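You operate a simulated robot arm through the tools that you are given. There is no shell and no other tool.

You run a simulated robot arm. Do the job below in one go: nothing can be reset, and whatever is moved stays where it is left.

TASK
Put the three spice tins back in the holes marked with their names.
Fine: narrow top drawer; shut it afterwards.

Only the result counts: the job must be done as asked and must still hold three seconds after the hand-in. Knocking over, shifting, dropping, spilling or breaking anything else fails it.

THE ROBOT
A 6-joint arm with a two-finger parallel gripper, fixed in place. Base frame: the origin is at the foot of the arm, x ahead of it, y to its left, z up. Units: cm, degrees, N and s.
With the tool pointing down near the work surface it reaches from about 26 to 80 cm from the base axis. Its first joint turns from -166.0 to 166.0 degrees. Payload 3.43 kg.
Tool frame: the origin (TCP) lies between the finger pads and is the grasp point; the fingertips stand 3.4 cm ahead of it; z points along the fingers, y is the line along which they close. Largest opening 12.8 cm; finger width 2.4, thickness 1.2; the body of the gripper, 4.8 by 13 cm, starts 9.6 cm behind the TCP.
Orientation is told as [roll, pitch, yaw] about the base's x, y, z axes, in that order, counted from this pose: with the fingers straight down and closing along the base's y, the tool's x points along the base's -x, its y along +y and its z along -z.

THE INTERFACE
- The arm moves only by the tool step_arm. Its arguments are lists of equal length, an entry for each row: "dp": the shift along the tool's x, y, z in units of 300 mm (1.0 is 300 mm), a list of three; "angular": the turn, a rotation vector about the tool's x, y, z in units of 45 degrees (1.0 is 45 degrees), a list of three; "grip": the opening, from 0 (shut) to 1 (fully open). In form: {"dp": [[dx, dy, dz], ...], "angular": [[ax, ay, az], ...], "grip": [grip, ...]}. A call has 1 to 20 rows; each row is the pose to reach, as a shift and turn from the pose commanded when the call began, along the tool's axes at that moment. A call with a number of a shift or a turn outside -1 to 1 is refused whole. Each row takes 0.2 s and may step no farther than 5 cm and 8.6 degrees from the row before; otherwise, or with a gripper value out of range, the whole call is refused. Where a pose cannot be reached the arm comes as near as it can. A force on the tool above 40 N (or 10 N above the force at the start of the call, whichever is more), or a blocked arm, ends the call early, and 0.2 s more pass. Each finger travels about 4.5 cm/s and halts on what it meets, pressing with about 33 N; the grip force reading is that of the motor and also rises with nothing between the fingers. The clock runs only during rows and for 0.2 s after the last one: add rows that repeat a pose to give the fingers time. The reply holds the time, the measured pose of the TCP, the force on the tool along the base axes, the opening and the grip force, in the units named above and with some noise, with the torque about the TCP (base axes, N m) and any sound that the robot's microphone picked up.
- Cameras (640 x 400 px; columns grow to the right, rows downward): "scene" is fixed at [22.21, -50.07, 134.17]; the picture's right is [0.61, -0.79, 0.00], its down [-0.51, -0.39, -0.76] and it looks along [0.61, 0.47, -0.65] (base axes); focal length 253 px, centre (320, 200). "wrist" rides on the gripper at [7.6, -1.1, -16] in the tool frame; the picture's right is [0.15, 0.99, 0.00], its down [-0.88, 0.13, -0.46] and it looks along [-0.45, 0.07, 0.89] (tool axes); focal length 234 px, centre (320, 200). There is no depth. A picture from a camera that has moved, and an enlarged one, comes with that camera's place and axes in the base frame and with its lens.
- camera(camera): a new picture of that camera. No time passes.
- close_up(camera, box): a new picture of the part [left, top, right, bottom] of that camera's present view, enlarged. No time passes.
- close_job(): hands the job in; it is judged then, once.

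Places have to be worked out from the pictures, the camera data and where the tool is seen. Open the gripper and draw the arm clear of the work before you hand the job in, unless the task says otherwise.

The tools are called after ">>>" as a command line: name --argument value ..., lists and objects as JSON in quotes. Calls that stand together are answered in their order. step_arm: Moves the arm, as the interface text tells. Its arguments: {"type":"object","properties":{"dp":{"type":"array"},"angular":{"type":"array"},"grip":{"type":"array"}},"required":["dp","angular","grip"]} The other tools are called the same way: camera (camera) takes a picture; close_up (camera, box) takes an enlarged picture of a part of a camera's view; close_job () hands the job in.

At the start:

```text
clock: 0.0
position: [45.67, -7.23, 114.96]
tcp_rot: [-0.1, -0.2, -0.1]
contact_force: [0.7, 0.3, 0.9]
wrist_torque: [-0.02, 0.01, 0.01]
opening: 12.81
grip_force: 0.0
```

scene: 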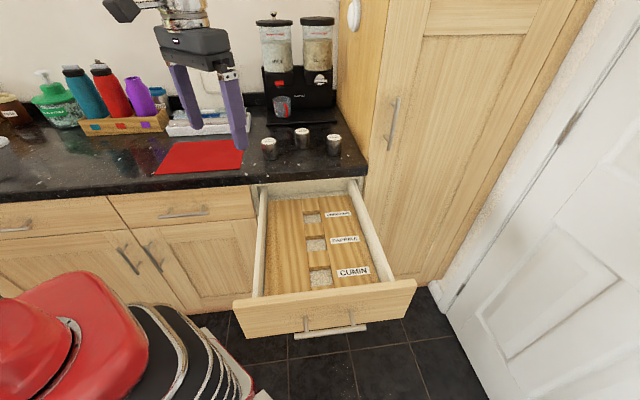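
wrist: 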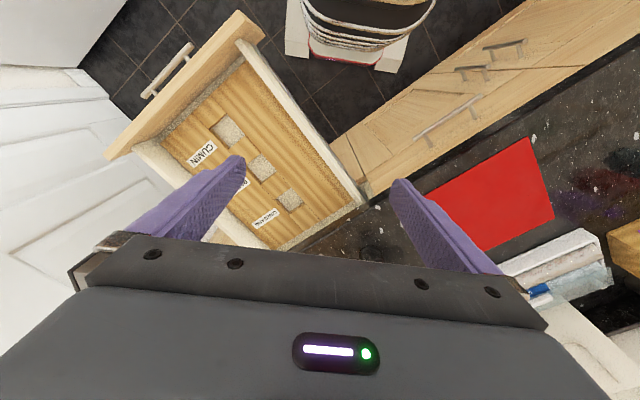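

The start pictures show an open drawer with three labelled holes and three tins on the dark worktop. I'll enlarge the views to read the labels and locate the tins.

>>> close_up --camera "scene" --box '[240, 80, 360, 170]'

>>> close_up --camera "scene" --box '[220, 170, 430, 345]'

>>> close_up --camera "wrist" --box '[100, 0, 400, 250]'

```text
4.44 times, centred on (300, 125) of scene
camera zoom: at [22.21, -50.07, 134.17], right [0.61, -0.79, 0.0], down [-0.51, -0.39, -0.76], along [0.61, 0.47, -0.65], focal length 1125 px, centre (409, 533)
```

zoom: 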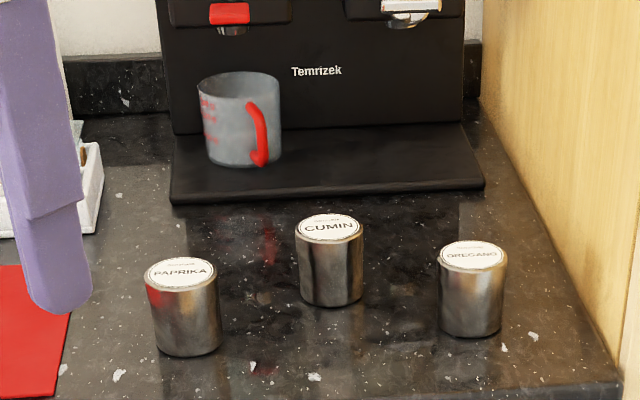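

```text
2.29 times, centred on (325, 258) of scene
camera zoom: at [22.21, -50.07, 134.17], right [0.61, -0.79, 0.0], down [-0.51, -0.39, -0.76], along [0.61, 0.47, -0.65], focal length 578 px, centre (309, 69)
```

zoom: 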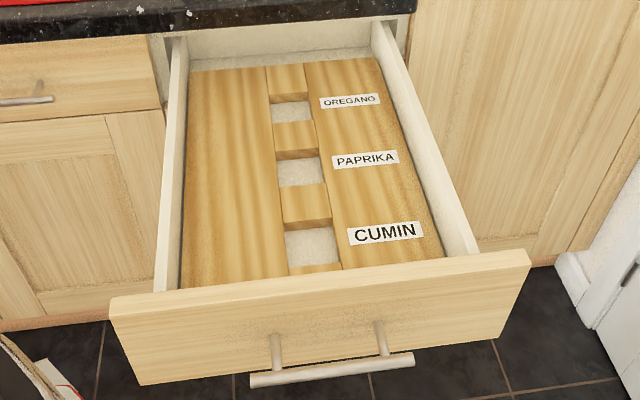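

```text
1.60 times, centred on (250, 125) of wrist
camera zoom: at [38.13, -8.29, 130.81], right [-0.14, 0.99, 0.0], down [0.88, 0.13, 0.46], along [0.45, 0.06, -0.89], focal length 375 px, centre (432, 320)
```

zoom: 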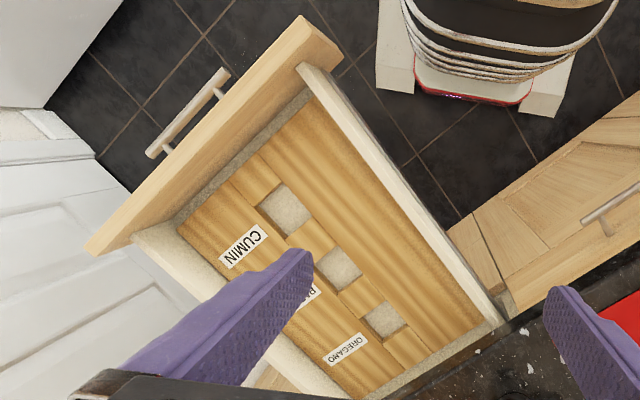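

The close-ups show the tins from left to right as PAPRIKA, CUMIN and OREGANO. The holes, from the cabinet outward, are OREGANO, PAPRIKA and CUMIN. The drawer axis runs at about 45° to base x, with the insert near z≈77 and the worktop near z≈91. I'll turn the tool 45° and move it high over the worktop edge so the wrist camera sees the tins.

>>> step_arm --dp '[[-0.125, -0.011, 0], [-0.25, -0.022, 0], [-0.375, -0.033, 0], [-0.5, -0.044, 0], [-0.625, -0.055, 0], [-0.75, -0.066, 0], [-0.75, -0.066, 0], [-0.75, -0.066, 0]]' --angular '[[0, 0, -0.1667], [0, 0, -0.3333], [0, 0, -0.5], [0, 0, -0.6667], [0, 0, -0.8333], [0, 0, -1.0], [0, 0, -1.0], [0, 0, -1.0]]' --grip '[1, 1, 1, 1, 1, 1, 1, 1]'

```text
clock: 1.8
position: [68.12, -9.24, 115.21]
tcp_rot: [-0.1, 0.0, 45.0]
contact_force: [0.5, 0.1, -0.6]
wrist_torque: [-0.01, -0.02, 0.01]
opening: 12.81
grip_force: 0.0
```

The arm is at (68.1, -9.2, 115.2) with yaw 45°. I'll take new pictures to triangulate the tins and the drawer.

>>> camera --camera "wrist"

>>> camera --camera "scene"

```text
taken
camera wrist: at [63.59, -15.43, 130.98], right [-0.8, 0.6, 0.0], down [0.53, 0.72, 0.45], along [0.27, 0.36, -0.89], focal length 234 px, centre (320, 200)
```

wrist: 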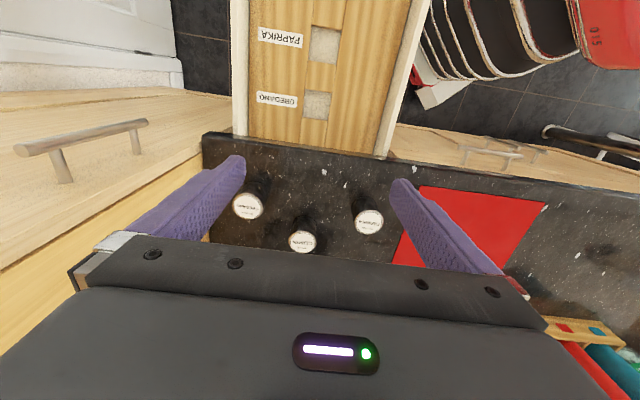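

```text
taken
```

scene: 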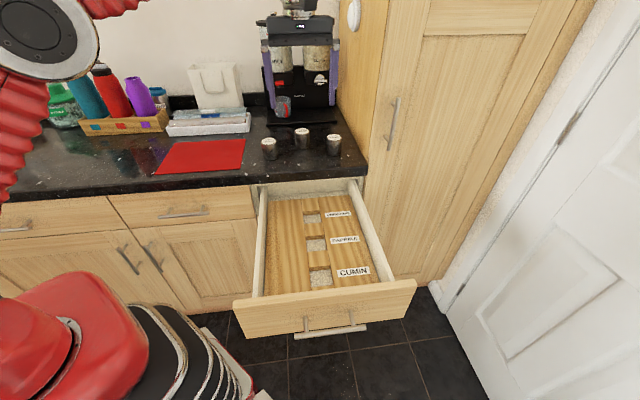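

All three tins and two holes are in the wrist view. I'll zoom in on it so I can measure more precisely.

>>> close_up --camera "wrist" --box '[210, 120, 410, 260]'

>>> close_up --camera "wrist" --box '[200, 0, 440, 160]'

>>> close_up --camera "scene" --box '[250, 120, 350, 190]'

>>> close_up --camera "scene" --box '[255, 195, 395, 295]'

```text
2.86 times, centred on (310, 190) of wrist
camera zoom: at [63.59, -15.43, 130.98], right [-0.8, 0.6, 0.0], down [0.53, 0.72, 0.45], along [0.27, 0.36, -0.89], focal length 669 px, centre (349, 229)
```

zoom: 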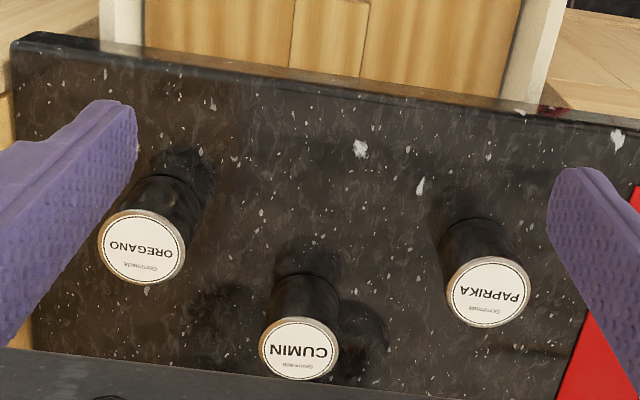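

```text
2.50 times, centred on (320, 80) of wrist
camera zoom: at [63.59, -15.43, 130.98], right [-0.8, 0.6, 0.0], down [0.53, 0.72, 0.45], along [0.27, 0.36, -0.89], focal length 585 px, centre (320, 500)
```

zoom: 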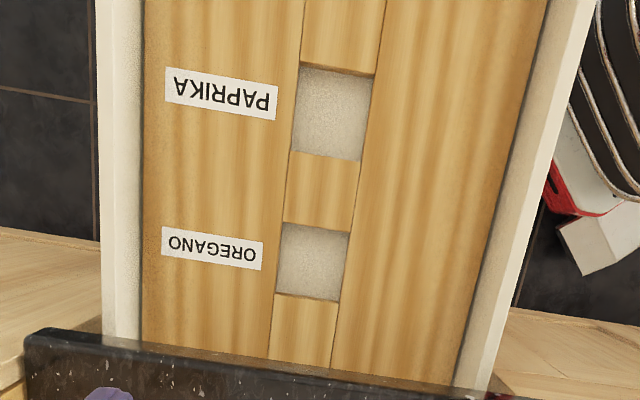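

```text
5.71 times, centred on (300, 155) of scene
camera zoom: at [22.21, -50.07, 134.17], right [0.61, -0.79, 0.0], down [-0.51, -0.39, -0.76], along [0.61, 0.47, -0.65], focal length 1446 px, centre (434, 457)
```

zoom: 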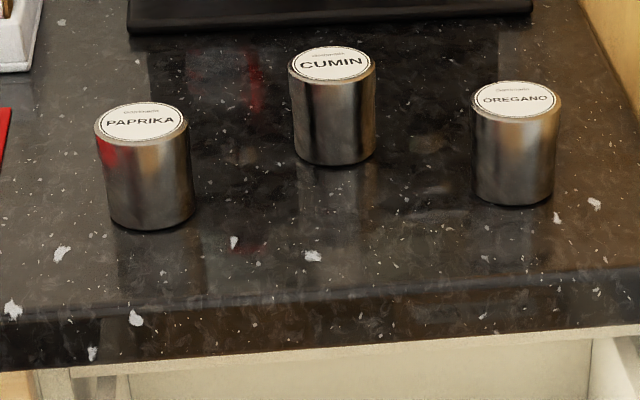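

```text
4.00 times, centred on (325, 245) of scene
camera zoom: at [22.21, -50.07, 134.17], right [0.61, -0.79, 0.0], down [-0.51, -0.39, -0.76], along [0.61, 0.47, -0.65], focal length 1012 px, centre (300, 20)
```

zoom: 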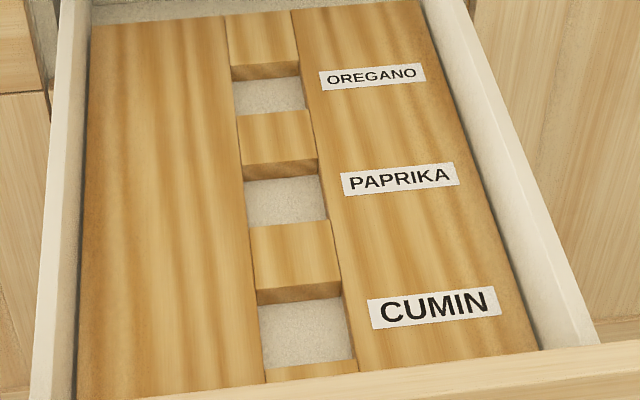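

Triangulated tin tops (z≈97, tin height ≈5.4, diameter ≈5.2):
- PAPRIKA: (70.1, 7.1)
- CUMIN: (81.7, 3.4)
- OREGANO: (84.5, -7.8)

The hole centres are near:
- CUMIN: (51.6, -27.6)
- PAPRIKA: (59.5, -19.8)
- OREGANO: (67.3, -12.2)

The holes are about 1.6 cm deep. I'll take PAPRIKA first, so I'm hovering above it now.

>>> step_arm --dp '[[-0.086, 0.067, 0.06], [-0.172, 0.135, 0.12], [-0.259, 0.202, 0.18], [-0.345, 0.27, 0.24], [-0.431, 0.337, 0.3], [-0.431, 0.337, 0.3], [-0.431, 0.337, 0.3]]' --angular '[[0, 0, 0], [0, 0, 0], [0, 0, 0], [0, 0, 0], [0, 0, 0], [0, 0, 0], [0, 0, 0]]' --grip '[0.75, 0.75, 0.75, 0.75, 0.75, 0.75, 0.75]'

>>> camera --camera "wrist"

>>> camera --camera "scene"

```text
clock: 3.4
position: [70.28, 6.98, 106.24]
tcp_rot: [-0.1, 0.1, 44.9]
contact_force: [0.5, -0.2, -0.5]
wrist_torque: [0.01, 0.03, -0.03]
opening: 9.6
grip_force: 0.0
```

```text
taken
camera wrist: at [65.7, 0.81, 122.09], right [-0.8, 0.6, 0.0], down [0.53, 0.71, 0.45], along [0.27, 0.36, -0.89], focal length 234 px, centre (320, 200)
```

wrist: 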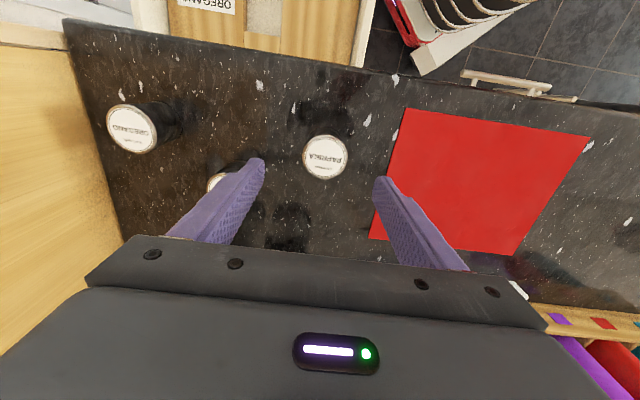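

```text
taken
```

scene: 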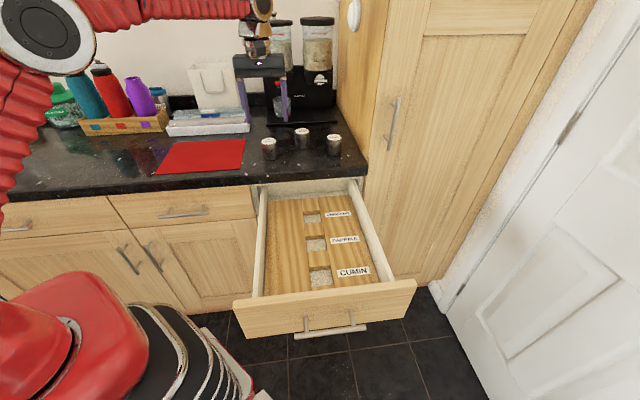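

PAPRIKA's lid sits about 0.65 cm towards tool +y of the tool axis. I'll correct that and go down part-way, with the fingers on either side of the tin.

>>> step_arm --dp '[[0, 0.0217, 0], [0, 0.0217, 0.09], [0, 0.0217, 0.18], [0, 0.0217, 0.257], [0, 0.0217, 0.257], [0, 0.0217, 0.257]]' --angular '[[0, 0, 0], [0, 0, 0], [0, 0, 0], [0, 0, 0], [0, 0, 0], [0, 0, 0]]' --grip '[0.75, 0.75, 0.75, 0.75, 0.75, 0.75]'

>>> camera --camera "wrist"

>>> close_up --camera "scene" --box '[220, 100, 340, 175]'

```text
clock: 4.8
position: [69.77, 7.55, 98.38]
tcp_rot: [-0.1, 0.1, 44.9]
contact_force: [0.0, 0.7, -0.7]
wrist_torque: [0.03, 0.0, 0.03]
opening: 9.63
grip_force: 0.0
```

```text
taken
camera wrist: at [65.23, 1.34, 114.19], right [-0.8, 0.6, 0.0], down [0.53, 0.71, 0.45], along [0.27, 0.36, -0.89], focal length 234 px, centre (320, 200)
```

wrist: 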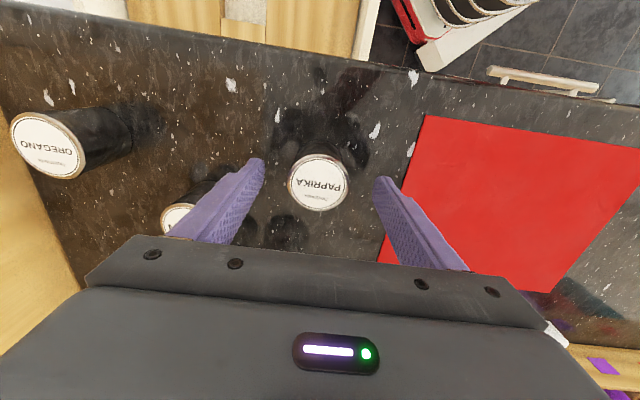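

```text
5.33 times, centred on (280, 138) of scene
camera zoom: at [22.21, -50.07, 134.17], right [0.61, -0.79, 0.0], down [-0.51, -0.39, -0.76], along [0.61, 0.47, -0.65], focal length 1350 px, centre (533, 533)
```

zoom: 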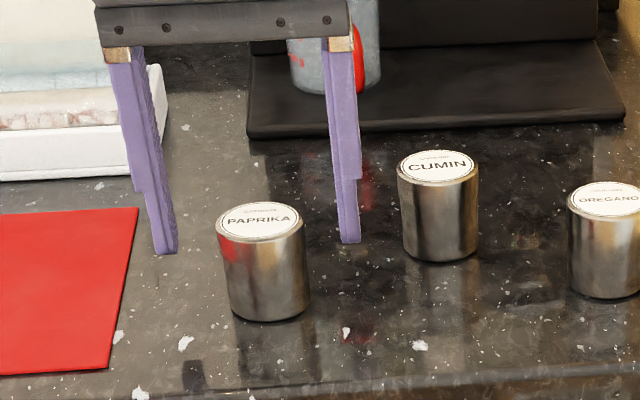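

The fingers straddle PAPRIKA and look well centred. I'll go down another 1.3 cm, which leaves the tips about 2.5 cm above the worktop, and close.

>>> step_arm --dp '[[0, 0, 0.043], [0, 0, 0.043], [0, 0, 0.043], [0, 0, 0.043], [0, 0, 0.043], [0, 0, 0.043], [0, 0, 0.043], [0, 0, 0.043], [0, 0, 0.043]]' --angular '[[0, 0, 0], [0, 0, 0], [0, 0, 0], [0, 0, 0], [0, 0, 0], [0, 0, 0], [0, 0, 0], [0, 0, 0], [0, 0, 0]]' --grip '[0.75, 0.75, 0.5, 0.3, 0.1, 0.1, 0.1, 0.1, 0.1]'

>>> camera --camera "wrist"

>>> close_up --camera "scene" --box '[220, 100, 340, 175]'

```text
clock: 6.8
position: [69.74, 7.55, 97.1]
tcp_rot: [-0.1, 0.0, 44.8]
contact_force: [-0.3, 0.0, 0.5]
wrist_torque: [0.09, 0.05, 0.01]
opening: 5.03
grip_force: 33.3
```

```text
taken
camera wrist: at [65.19, 1.35, 112.88], right [-0.8, 0.6, 0.0], down [0.53, 0.71, 0.45], along [0.27, 0.36, -0.89], focal length 234 px, centre (320, 200)
```

wrist: 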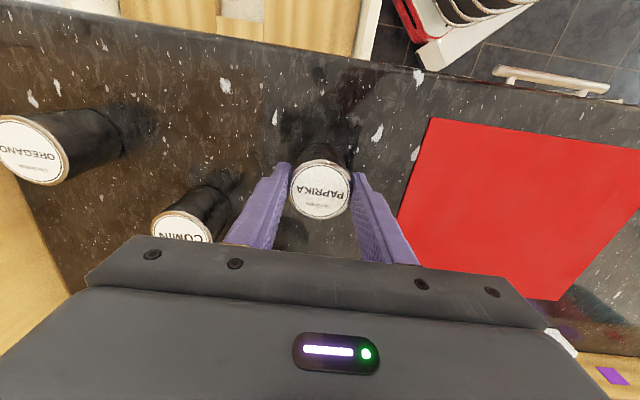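

```text
5.33 times, centred on (280, 138) of scene
camera zoom: at [22.21, -50.07, 134.17], right [0.61, -0.79, 0.0], down [-0.51, -0.39, -0.76], along [0.61, 0.47, -0.65], focal length 1350 px, centre (533, 533)
```

zoom: 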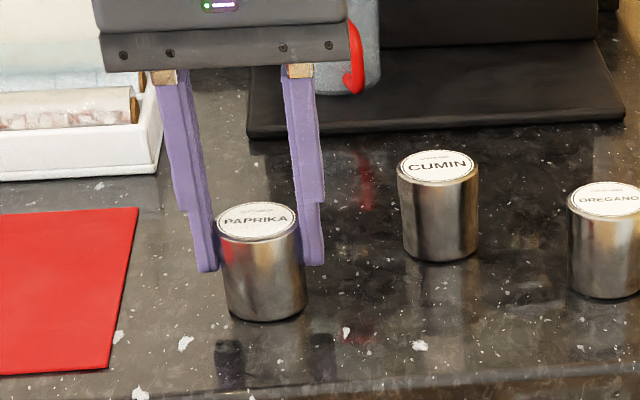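

The tin is gripped at an opening of 5.03 cm and 33 N, with the tips about 2.3 cm above its base. I'll lift it 12 cm and carry it over the PAPRIKA hole.

>>> step_arm --dp '[[0, 0, -0.05], [0, 0, -0.15], [0, 0, -0.28], [0, 0, -0.4], [0.127, -0.058, -0.4], [0.253, -0.115, -0.4], [0.38, -0.173, -0.4], [0.506, -0.23, -0.4], [0.633, -0.288, -0.4], [0.76, -0.345, -0.4], [0.886, -0.403, -0.4], [0.886, -0.403, -0.4], [0.886, -0.403, -0.4]]' --angular '[[0, 0, 0], [0, 0, 0], [0, 0, 0], [0, 0, 0], [0, 0, 0], [0, 0, 0], [0, 0, 0], [0, 0, 0], [0, 0, 0], [0, 0, 0], [0, 0, 0], [0, 0, 0], [0, 0, 0]]' --grip '[0.1, 0.1, 0.1, 0.1, 0.1, 0.1, 0.1, 0.1, 0.1, 0.1, 0.1, 0.1, 0.1]'

>>> camera --camera "wrist"

>>> camera --camera "scene"

```text
clock: 9.6
position: [59.61, -20.07, 109.14]
tcp_rot: [-0.1, 0.0, 44.9]
contact_force: [0.3, -0.5, -1.0]
wrist_torque: [-0.04, -0.03, 0.02]
opening: 5.04
grip_force: 33.0
```

```text
taken
camera wrist: at [54.95, -26.22, 124.97], right [-0.8, 0.6, 0.0], down [0.53, 0.72, 0.45], along [0.27, 0.36, -0.89], focal length 234 px, centre (320, 200)
```

wrist: 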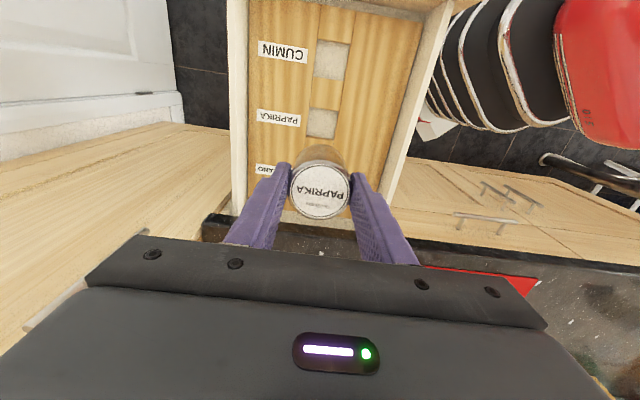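

```text
taken
```

scene: 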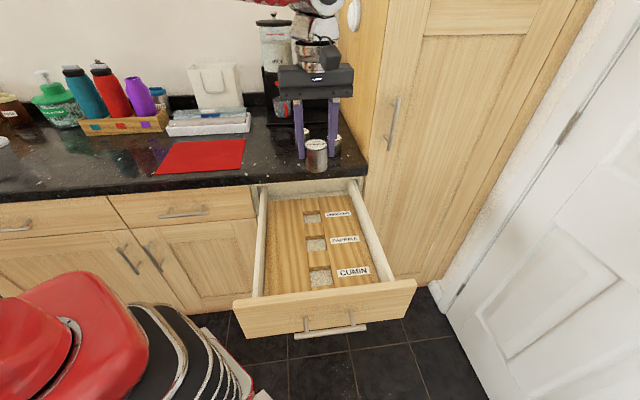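

PAPRIKA is held upright with the hole visible just beyond it. I'll zoom in to line them up precisely.

>>> close_up --camera "wrist" --box '[240, 20, 400, 130]'

>>> close_up --camera "wrist" --box '[270, 130, 370, 230]'

>>> close_up --camera "scene" --box '[270, 60, 380, 180]'

```text
3.64 times, centred on (320, 75) of wrist
camera zoom: at [54.95, -26.22, 124.97], right [-0.8, 0.6, 0.0], down [0.53, 0.72, 0.45], along [0.27, 0.36, -0.89], focal length 852 px, centre (320, 654)
```

zoom: 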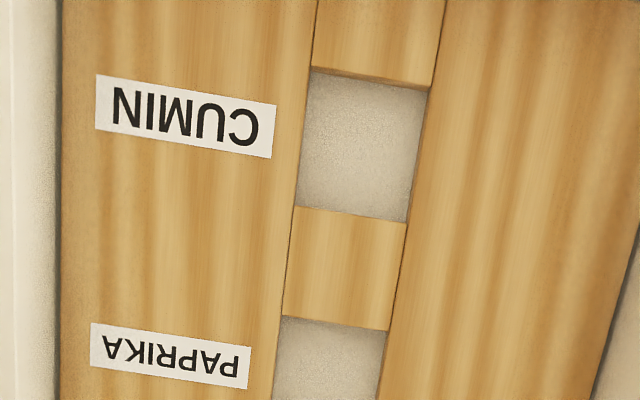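

```text
4.00 times, centred on (320, 180) of wrist
camera zoom: at [54.95, -26.22, 124.97], right [-0.8, 0.6, 0.0], down [0.53, 0.72, 0.45], along [0.27, 0.36, -0.89], focal length 937 px, centre (320, 280)
```

zoom: 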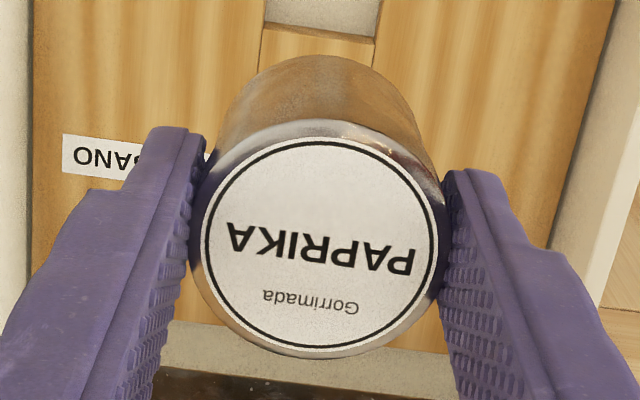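

```text
3.33 times, centred on (325, 120) of scene
camera zoom: at [22.21, -50.07, 134.17], right [0.61, -0.79, 0.0], down [-0.51, -0.39, -0.76], along [0.61, 0.47, -0.65], focal length 844 px, centre (303, 467)
```

zoom: 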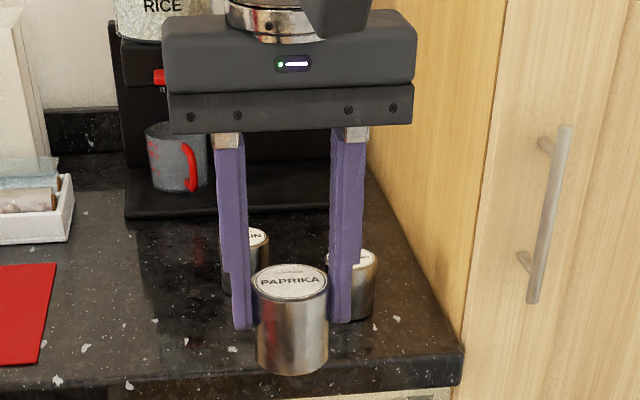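

The held tin is centred on the tool axis. The hole comes out at about (59.3, -19.9) and the tool is at about (59.5, -19.95). I'll descend until the tin's base is a couple of cm above the insert, then re-check the alignment.

>>> step_arm --dp '[[0, 0, 0.15], [0, 0, 0.3], [0, 0, 0.45], [0, 0, 0.6], [0, 0, 0.72], [0, 0, 0.77], [0, 0, 0.77], [0, 0, 0.77]]' --angular '[[0, 0, 0], [0, 0, 0], [0, 0, 0], [0, 0, 0], [0, 0, 0], [0, 0, 0], [0, 0, 0], [0, 0, 0]]' --grip '[0.1, 0.1, 0.1, 0.1, 0.1, 0.1, 0.1, 0.1]'

>>> camera --camera "wrist"

>>> camera --camera "scene"

>>> close_up --camera "scene" --box '[265, 170, 375, 270]'

>>> close_up --camera "wrist" --box '[240, 90, 400, 200]'

```text
clock: 11.4
position: [59.5, -19.93, 85.8]
tcp_rot: [-0.1, 0.0, 44.9]
contact_force: [-0.1, 0.2, -0.4]
wrist_torque: [0.0, -0.02, 0.01]
opening: 5.03
grip_force: 33.1
```

```text
taken
camera wrist: at [54.95, -26.11, 101.73], right [-0.8, 0.6, 0.0], down [0.53, 0.72, 0.45], along [0.27, 0.36, -0.89], focal length 234 px, centre (320, 200)
```

wrist: 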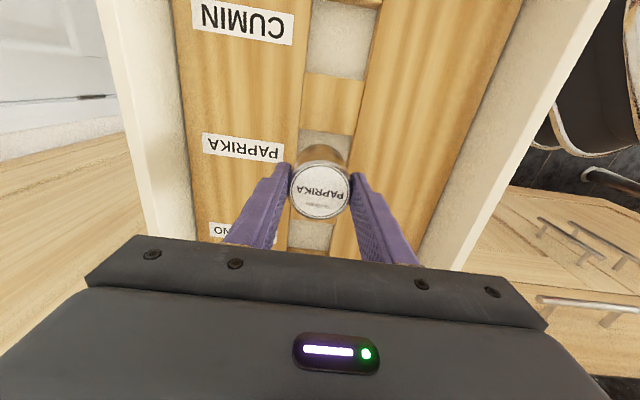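

```text
taken
```

scene: 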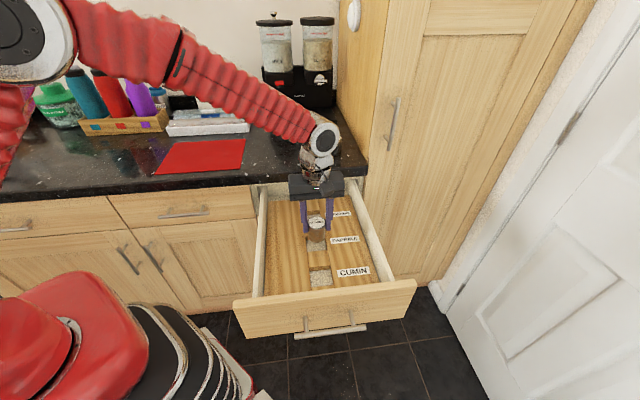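

```text
4.00 times, centred on (320, 220) of scene
camera zoom: at [22.21, -50.07, 134.17], right [0.61, -0.79, 0.0], down [-0.51, -0.39, -0.76], along [0.61, 0.47, -0.65], focal length 1012 px, centre (320, 120)
```

zoom: 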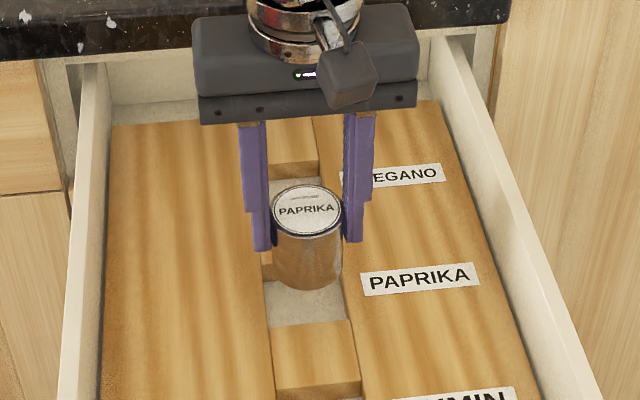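

```text
3.64 times, centred on (320, 145) of wrist
camera zoom: at [54.95, -26.11, 101.73], right [-0.8, 0.6, 0.0], down [0.53, 0.72, 0.45], along [0.27, 0.36, -0.89], focal length 852 px, centre (320, 400)
```

zoom: 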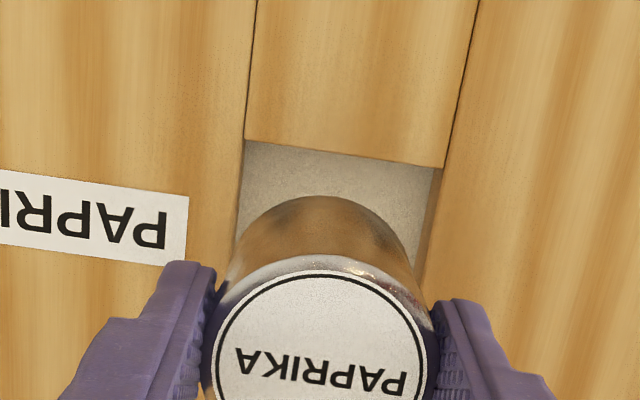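

Hole centre measures about (59.25, -19.86) against the tin at (59.55, -19.95). I'll shift about 0.2 cm on each tool axis and lower slowly, watching the force.

>>> step_arm --dp '[[0.0057, 0.0068, 0], [0.0057, 0.0068, 0.03], [0.0057, 0.0068, 0.055], [0.0057, 0.0068, 0.075], [0.0057, 0.0068, 0.09], [0.0057, 0.0068, 0.105], [0.0057, 0.0068, 0.105]]' --angular '[[0, 0, 0], [0, 0, 0], [0, 0, 0], [0, 0, 0], [0, 0, 0], [0, 0, 0], [0, 0, 0]]' --grip '[0.1, 0.1, 0.1, 0.1, 0.1, 0.1, 0.1]'

>>> close_up --camera "scene" --box '[265, 190, 365, 260]'

>>> close_up --camera "wrist" --box '[240, 100, 400, 210]'

```text
clock: 13.0
position: [59.31, -19.97, 82.93]
tcp_rot: [-0.1, 0.0, 44.8]
contact_force: [-0.2, 0.0, -1.3]
wrist_torque: [-0.03, -0.04, 0.01]
opening: 5.05
grip_force: 33.8
```

```text
5.71 times, centred on (315, 225) of scene
camera zoom: at [22.21, -50.07, 134.17], right [0.61, -0.79, 0.0], down [-0.51, -0.39, -0.76], along [0.61, 0.47, -0.65], focal length 1446 px, centre (349, 57)
```

zoom: 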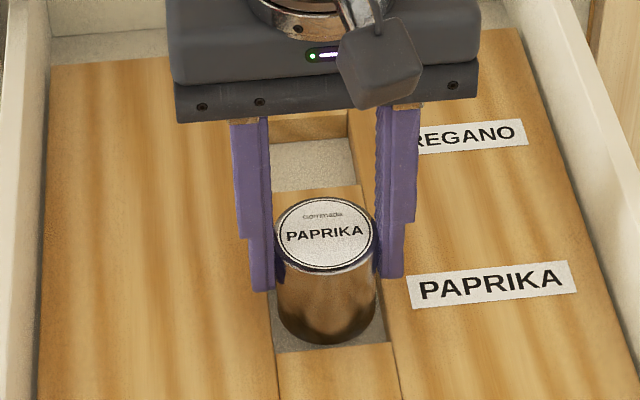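

```text
3.64 times, centred on (320, 155) of wrist
camera zoom: at [54.65, -26.04, 98.64], right [-0.8, 0.6, 0.0], down [0.53, 0.71, 0.45], along [0.27, 0.36, -0.89], focal length 852 px, centre (320, 364)
```

zoom: 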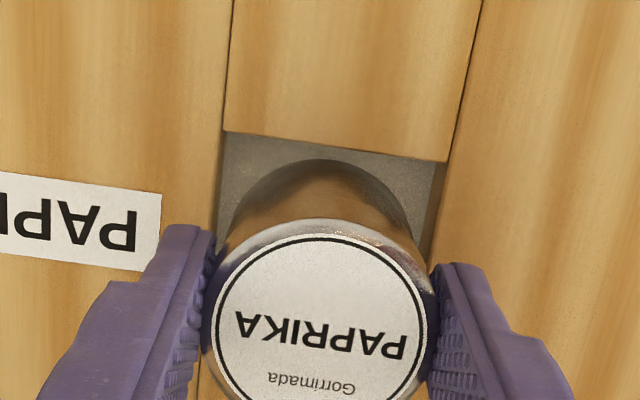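

The tin's base is entering the hole with even margins and no contact force. I'll keep lowering gently to the hole floor.

>>> step_arm --dp '[[0, 0, 0.01], [0, 0, 0.02], [0, 0, 0.03], [0, 0, 0.036], [0, 0, 0.042], [0, 0, 0.042]]' --angular '[[0, 0, 0], [0, 0, 0], [0, 0, 0], [0, 0, 0], [0, 0, 0], [0, 0, 0]]' --grip '[0.1, 0.1, 0.1, 0.1, 0.1, 0.1]'

>>> close_up --camera "scene" --box '[265, 190, 365, 260]'

>>> close_up --camera "wrist" --box '[240, 100, 400, 210]'

```text
clock: 14.4
position: [59.35, -19.84, 81.6]
tcp_rot: [-0.1, 0.0, 45.0]
contact_force: [0.3, 0.3, -0.7]
wrist_torque: [0.01, 0.0, -0.01]
opening: 5.07
grip_force: 33.1
```

```text
5.71 times, centred on (315, 225) of scene
camera zoom: at [22.21, -50.07, 134.17], right [0.61, -0.79, 0.0], down [-0.51, -0.39, -0.76], along [0.61, 0.47, -0.65], focal length 1446 px, centre (349, 57)
```

zoom: 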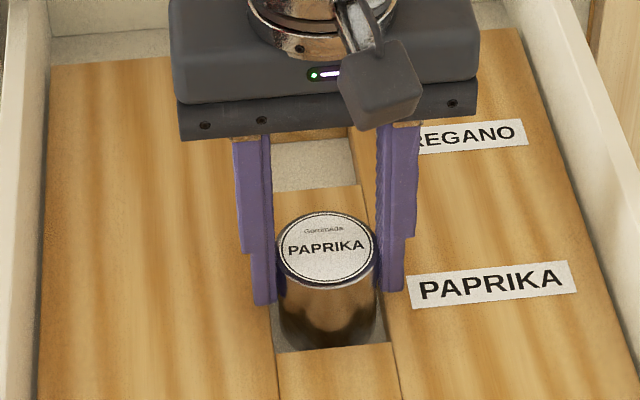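

```text
3.64 times, centred on (320, 155) of wrist
camera zoom: at [54.76, -26.0, 97.49], right [-0.8, 0.6, 0.0], down [0.53, 0.72, 0.46], along [0.27, 0.36, -0.89], focal length 852 px, centre (320, 364)
```

zoom: 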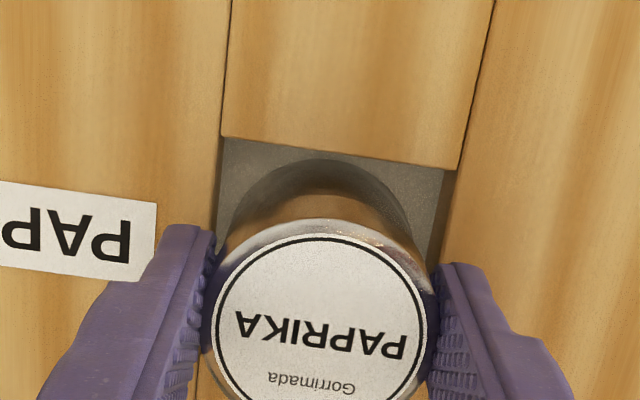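

There's still no contact, so the tin hasn't reached the floor. I'll creep down 0.4 cm.

>>> step_arm --dp '[[0, 0, 0.004], [0, 0, 0.008], [0, 0, 0.012], [0, 0, 0.012]]' --angular '[[0, 0, 0], [0, 0, 0], [0, 0, 0], [0, 0, 0]]' --grip '[0.1, 0.1, 0.1, 0.1]'

>>> close_up --camera "scene" --box '[290, 205, 350, 250]'

```text
clock: 15.4
position: [59.3, -19.83, 81.37]
tcp_rot: [-0.1, -0.1, 45.0]
contact_force: [-0.3, -1.1, 3.1]
wrist_torque: [-0.02, 0.1, 0.03]
opening: 5.08
grip_force: 33.2
```

```text
8.89 times, centred on (320, 228) of scene
camera zoom: at [22.21, -50.07, 134.17], right [0.61, -0.79, 0.0], down [-0.51, -0.39, -0.76], along [0.61, 0.47, -0.65], focal length 2250 px, centre (320, -44)
```

zoom: 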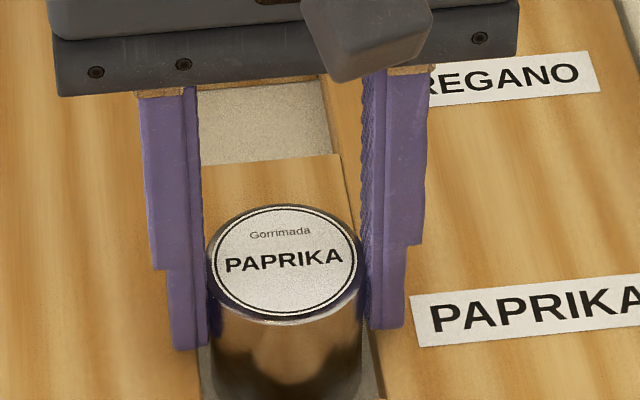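

An upward force of 3 N shows that the tin has touched the floor. I'll release it, rise straight up and check the result.

>>> step_arm --dp '[[0, 0, 0], [0, 0, 0], [0, 0, 0], [0, 0, -0.03], [0, 0, -0.1], [0, 0, -0.23], [0, 0, -0.38], [0, 0, -0.53], [0, 0, -0.68], [0, 0, -0.8], [0, 0, -0.8]]' --angular '[[0, 0, 0], [0, 0, 0], [0, 0, 0], [0, 0, 0], [0, 0, 0], [0, 0, 0], [0, 0, 0], [0, 0, 0], [0, 0, 0], [0, 0, 0], [0, 0, 0]]' --grip '[0.5, 0.6, 0.6, 0.6, 0.6, 0.65, 0.7, 0.75, 0.75, 0.75, 0.75]'

>>> camera --camera "wrist"

>>> close_up --camera "scene" --box '[240, 170, 400, 270]'

```text
clock: 17.8
position: [59.27, -19.77, 105.18]
tcp_rot: [-0.1, 0.0, 44.8]
contact_force: [0.0, 0.0, 0.3]
wrist_torque: [0.0, -0.02, -0.01]
opening: 9.61
grip_force: 0.1
```

```text
taken
camera wrist: at [54.62, -25.94, 120.97], right [-0.8, 0.6, 0.0], down [0.53, 0.71, 0.45], along [0.27, 0.36, -0.89], focal length 234 px, centre (320, 200)
```

wrist: 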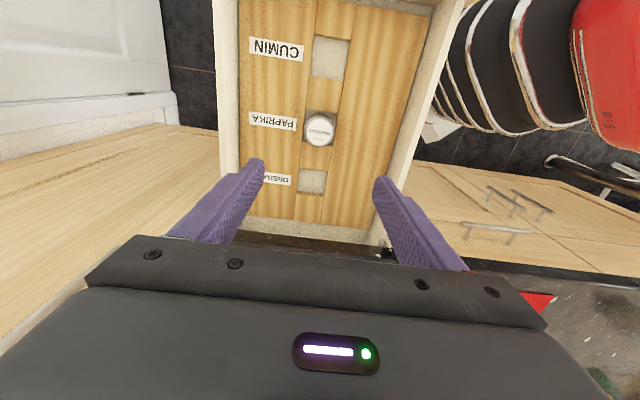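

```text
4.00 times, centred on (320, 220) of scene
camera zoom: at [22.21, -50.07, 134.17], right [0.61, -0.79, 0.0], down [-0.51, -0.39, -0.76], along [0.61, 0.47, -0.65], focal length 1012 px, centre (320, 120)
```

zoom: 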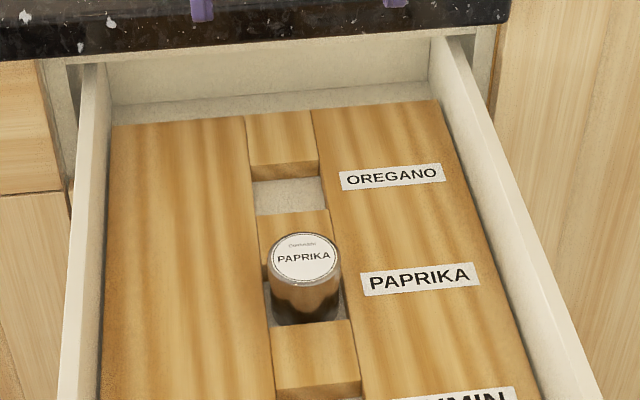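

PAPRIKA is seated upright in its hole. Next is CUMIN, so I'll move up and towards it, stopping short to take a look.

>>> step_arm --dp '[[0, 0, -0.1], [-0.13, 0.003, -0.1], [-0.27, 0.005, -0.1], [-0.4, 0.008, -0.1], [-0.53, 0.01, -0.1], [-0.66, 0.013, -0.1], [-0.8, 0.016, -0.1], [-0.93, 0.019, -0.1], [-0.93, 0.019, -0.1], [-0.93, 0.019, -0.1]]' --angular '[[0, 0, 0], [0, 0, 0], [0, 0, 0], [0, 0, 0], [0, 0, 0], [0, 0, 0], [0, 0, 0], [0, 0, 0], [0, 0, 0], [0, 0, 0]]' --grip '[0.75, 0.75, 0.75, 0.75, 0.75, 0.75, 0.75, 0.75, 0.75, 0.75]'

>>> camera --camera "wrist"

>>> camera --camera "scene"

```text
clock: 20.0
position: [76.33, 0.54, 107.29]
tcp_rot: [-0.1, 0.1, 44.9]
contact_force: [0.0, 0.1, 0.3]
wrist_torque: [0.01, 0.04, 0.0]
opening: 9.6
grip_force: 0.0
out of reach, approached as far as the arm can: row 8, 9, 10
```

```text
taken
camera wrist: at [71.81, -5.59, 123.12], right [-0.8, 0.6, 0.0], down [0.53, 0.71, 0.45], along [0.27, 0.36, -0.89], focal length 234 px, centre (320, 200)
```

wrist: 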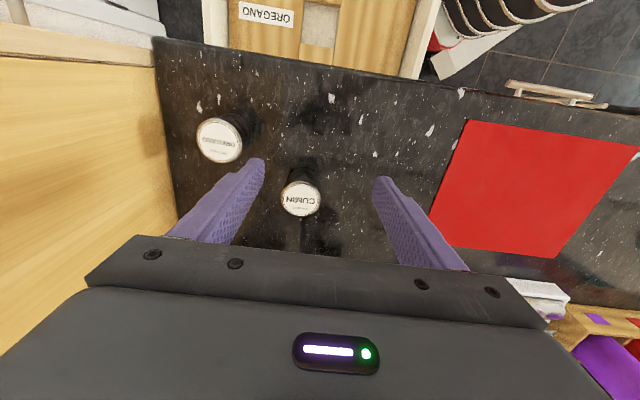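

```text
taken
```

scene: 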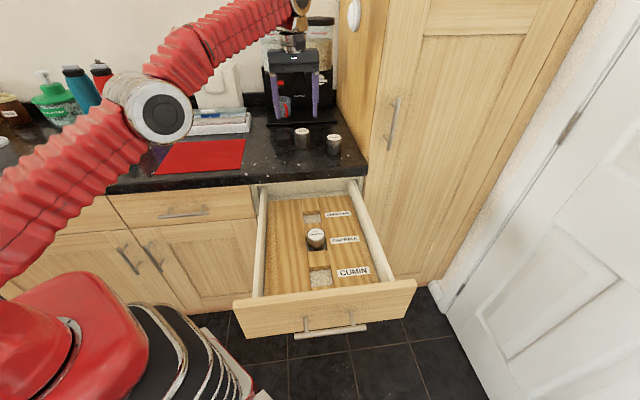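

CUMIN at (81.8, 3.6) and OREGANO at (84.5, -7.6) lie beyond the vertical-tool reach of about 76–80 cm. I'll tilt the tool 20° so the fingers point outward, which extends the reach, and keep that tilt when placing. Tilting in place now.

>>> step_arm --dp '[[0, 0, 0], [0, 0, 0], [0, 0, 0], [0, 0, 0], [0, 0, 0]]' --angular '[[0, -0.148, 0], [0, -0.296, 0], [0, -0.4444, 0], [0, -0.4444, 0], [0, -0.4444, 0]]' --grip '[0.75, 0.75, 0.75, 0.75, 0.75]'

>>> camera --camera "wrist"

>>> close_up --camera "scene" --box '[220, 60, 380, 180]'

```text
clock: 21.2
position: [76.46, 0.41, 107.38]
tcp_rot: [-0.1, -20.0, 45.0]
contact_force: [-0.4, 0.0, 0.0]
wrist_torque: [-0.01, 0.01, -0.02]
opening: 9.62
grip_force: 0.0
```

```text
taken
camera wrist: at [68.31, -9.31, 119.65], right [-0.8, 0.6, -0.05], down [0.38, 0.57, 0.73], along [0.47, 0.56, -0.68], focal length 234 px, centre (320, 200)
```

wrist: 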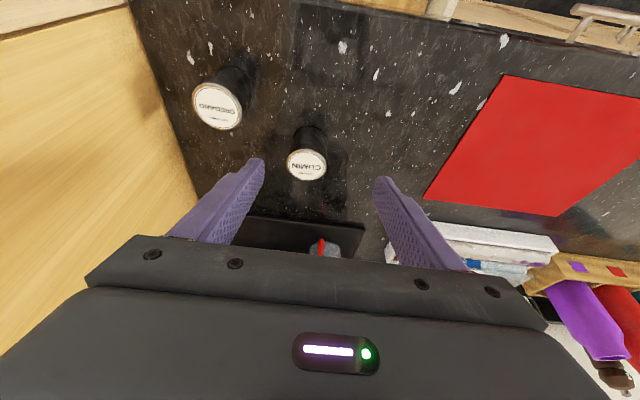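

```text
3.33 times, centred on (300, 120) of scene
camera zoom: at [22.21, -50.07, 134.17], right [0.61, -0.79, 0.0], down [-0.51, -0.39, -0.76], along [0.61, 0.47, -0.65], focal length 844 px, centre (387, 467)
```

zoom: 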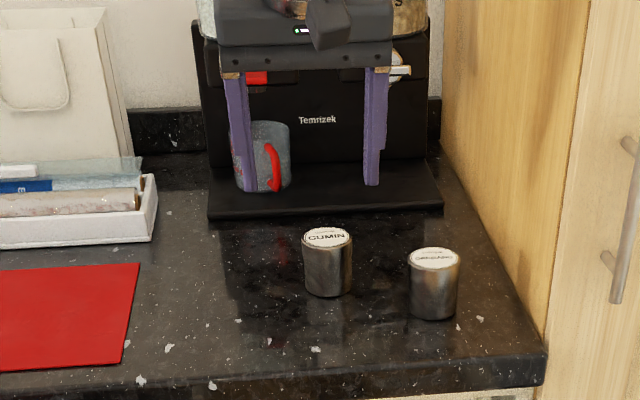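

The tilt holds at pitch -20°. I'll move to hover over CUMIN with the TCP near (81.3, 3.1, 103) and check alignment.

>>> step_arm --dp '[[-0.04, -0.017, 0.066], [-0.08, -0.034, 0.132], [-0.1186, -0.0507, 0.1985], [-0.1186, -0.0507, 0.1985], [-0.1186, -0.0507, 0.1985]]' --angular '[[0, 0, 0], [0, 0, 0], [0, 0, 0], [0, 0, 0], [0, 0, 0]]' --grip '[0.75, 0.75, 0.75, 0.75, 0.75]'

>>> camera --camera "wrist"

>>> close_up --camera "scene" --box '[240, 80, 360, 170]'

```text
clock: 22.4
position: [81.25, 3.03, 103.09]
tcp_rot: [-0.1, -20.0, 45.0]
contact_force: [0.1, -0.1, -0.1]
wrist_torque: [0.0, 0.01, 0.0]
opening: 9.58
grip_force: 0.1
```

```text
taken
camera wrist: at [73.11, -6.68, 115.28], right [-0.8, 0.6, -0.05], down [0.38, 0.57, 0.73], along [0.47, 0.56, -0.68], focal length 234 px, centre (320, 200)
```

wrist: 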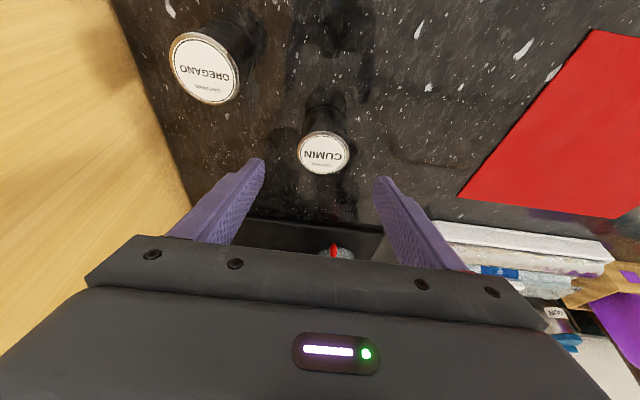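

```text
4.44 times, centred on (300, 125) of scene
camera zoom: at [22.21, -50.07, 134.17], right [0.61, -0.79, 0.0], down [-0.51, -0.39, -0.76], along [0.61, 0.47, -0.65], focal length 1125 px, centre (409, 533)
```

zoom: 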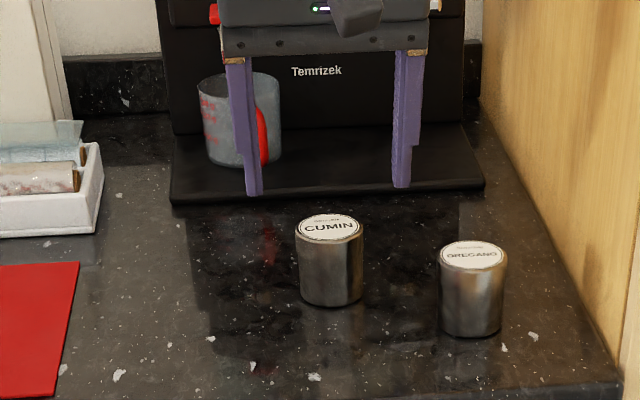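

CUMIN measures at (81.6, 3.6) and the tool is well aligned. I'll descend vertically so the tilted fingertips end about 2.6 cm above the worktop.

>>> step_arm --dp '[[0.0235, 0.004, 0.063], [0.047, 0.004, 0.126], [0.0705, 0.004, 0.189], [0.0705, 0.004, 0.189], [0.0705, 0.004, 0.189]]' --angular '[[0, 0, 0], [0, 0, 0], [0, 0, 0], [0, 0, 0], [0, 0, 0]]' --grip '[0.75, 0.75, 0.75, 0.75, 0.75]'

>>> camera --camera "wrist"

>>> close_up --camera "scene" --box '[250, 90, 350, 160]'

```text
clock: 23.6
position: [81.39, 2.99, 96.99]
tcp_rot: [-0.1, -20.0, 45.0]
contact_force: [0.0, 0.2, 0.0]
wrist_torque: [-0.01, -0.02, -0.01]
opening: 9.59
grip_force: 0.1
```

```text
taken
camera wrist: at [73.19, -6.68, 109.24], right [-0.8, 0.6, -0.05], down [0.38, 0.57, 0.73], along [0.47, 0.56, -0.68], focal length 234 px, centre (320, 200)
```

wrist: 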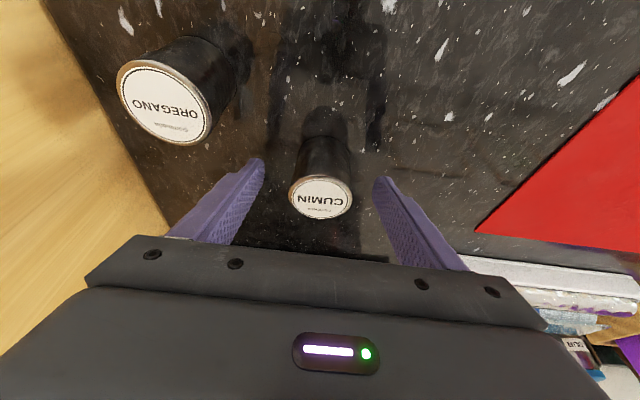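

```text
5.71 times, centred on (300, 125) of scene
camera zoom: at [22.21, -50.07, 134.17], right [0.61, -0.79, 0.0], down [-0.51, -0.39, -0.76], along [0.61, 0.47, -0.65], focal length 1446 px, centre (434, 629)
```

zoom: 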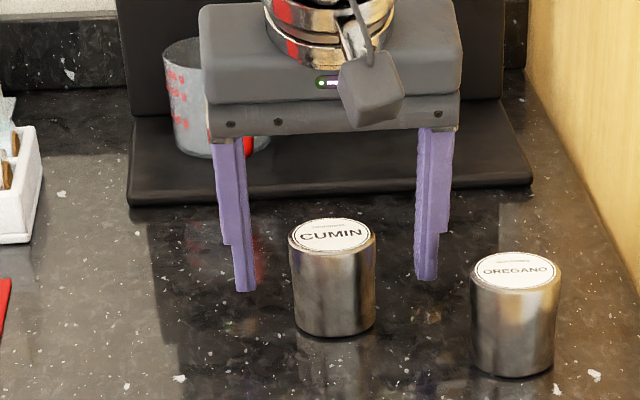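

The fingers straddle CUMIN with good centring. Closing now, then lifting slightly.

>>> step_arm --dp '[[-0.002, 0.004, 0.006], [-0.002, 0.004, 0.006], [-0.002, 0.004, 0.006], [-0.002, 0.004, 0.006], [-0.002, 0.004, 0.006], [-0.002, 0.004, 0.006], [-0.002, 0.004, 0.006]]' --angular '[[0, 0, 0], [0, 0, 0], [0, 0, 0], [0, 0, 0], [0, 0, 0], [0, 0, 0], [0, 0, 0]]' --grip '[0.75, 0.5, 0.3, 0.1, 0.1, 0.1, 0.1]'

>>> close_up --camera "scene" --box '[250, 90, 350, 160]'

>>> close_up --camera "wrist" --box '[260, 130, 380, 230]'

```text
clock: 25.2
position: [81.36, 3.15, 96.88]
tcp_rot: [-0.1, -19.9, 45.0]
contact_force: [-1.0, 0.7, 1.0]
wrist_torque: [0.07, 0.04, 0.03]
opening: 5.05
grip_force: 32.6
```

```text
5.71 times, centred on (300, 125) of scene
camera zoom: at [22.21, -50.07, 134.17], right [0.61, -0.79, 0.0], down [-0.51, -0.39, -0.76], along [0.61, 0.47, -0.65], focal length 1446 px, centre (434, 629)
```

zoom: 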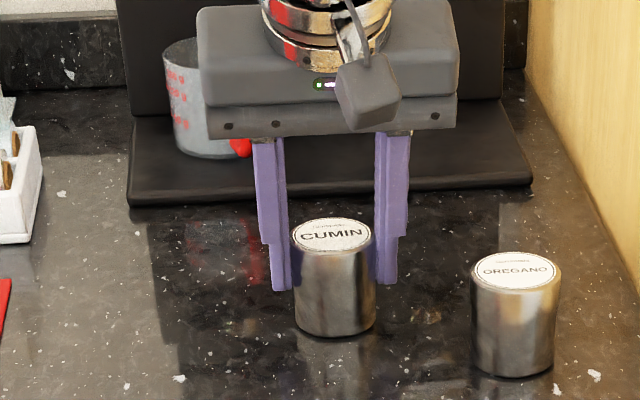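

```text
4.00 times, centred on (320, 180) of wrist
camera zoom: at [73.17, -6.52, 109.1], right [-0.8, 0.6, -0.05], down [0.38, 0.57, 0.73], along [0.47, 0.56, -0.68], focal length 937 px, centre (320, 280)
```

zoom: 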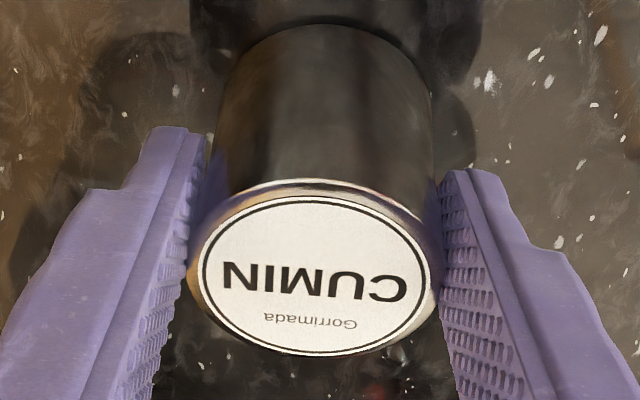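

CUMIN is gripped (opening 5.05 cm, 33 N), with its axis about 0.66 cm ahead of the TCP. I'll lift it and draw it back along the drawer axis, keeping the tilt.

>>> step_arm --dp '[[-0.0171, 0, -0.047], [-0.0513, 0, -0.141], [-0.0599, 0, -0.262], [0.0426, 0, -0.37], [0.172, 0, -0.453], [0.3225, 0, -0.5076], [0.4729, 0, -0.5623], [0.6232, 0, -0.617], [0.7736, 0, -0.6717], [0.7736, 0, -0.6717]]' --angular '[[0, 0, 0], [0, 0, 0], [0, 0, 0], [0, 0, 0], [0, 0, 0], [0, 0, 0], [0, 0, 0], [0, 0, 0], [0, 0, 0], [0, 0, 0]]' --grip '[0.1, 0.1, 0.1, 0.1, 0.1, 0.1, 0.1, 0.1, 0.1, 0.1]'

>>> camera --camera "scene"

```text
clock: 27.4
position: [60.9, -17.12, 107.8]
tcp_rot: [-0.1, -20.0, 45.0]
contact_force: [0.0, 0.0, -1.2]
wrist_torque: [0.02, 0.01, -0.01]
opening: 5.06
grip_force: 33.1
```

```text
taken
```

scene: 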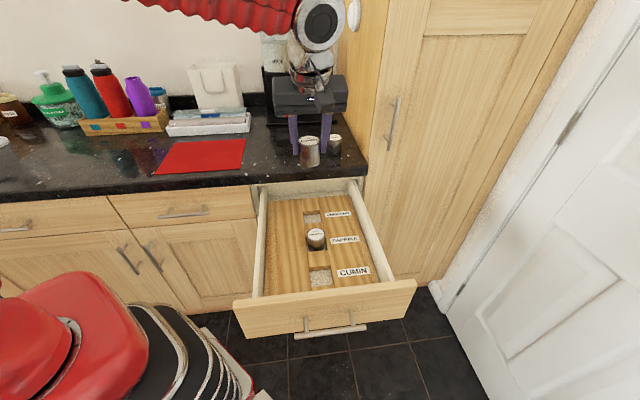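

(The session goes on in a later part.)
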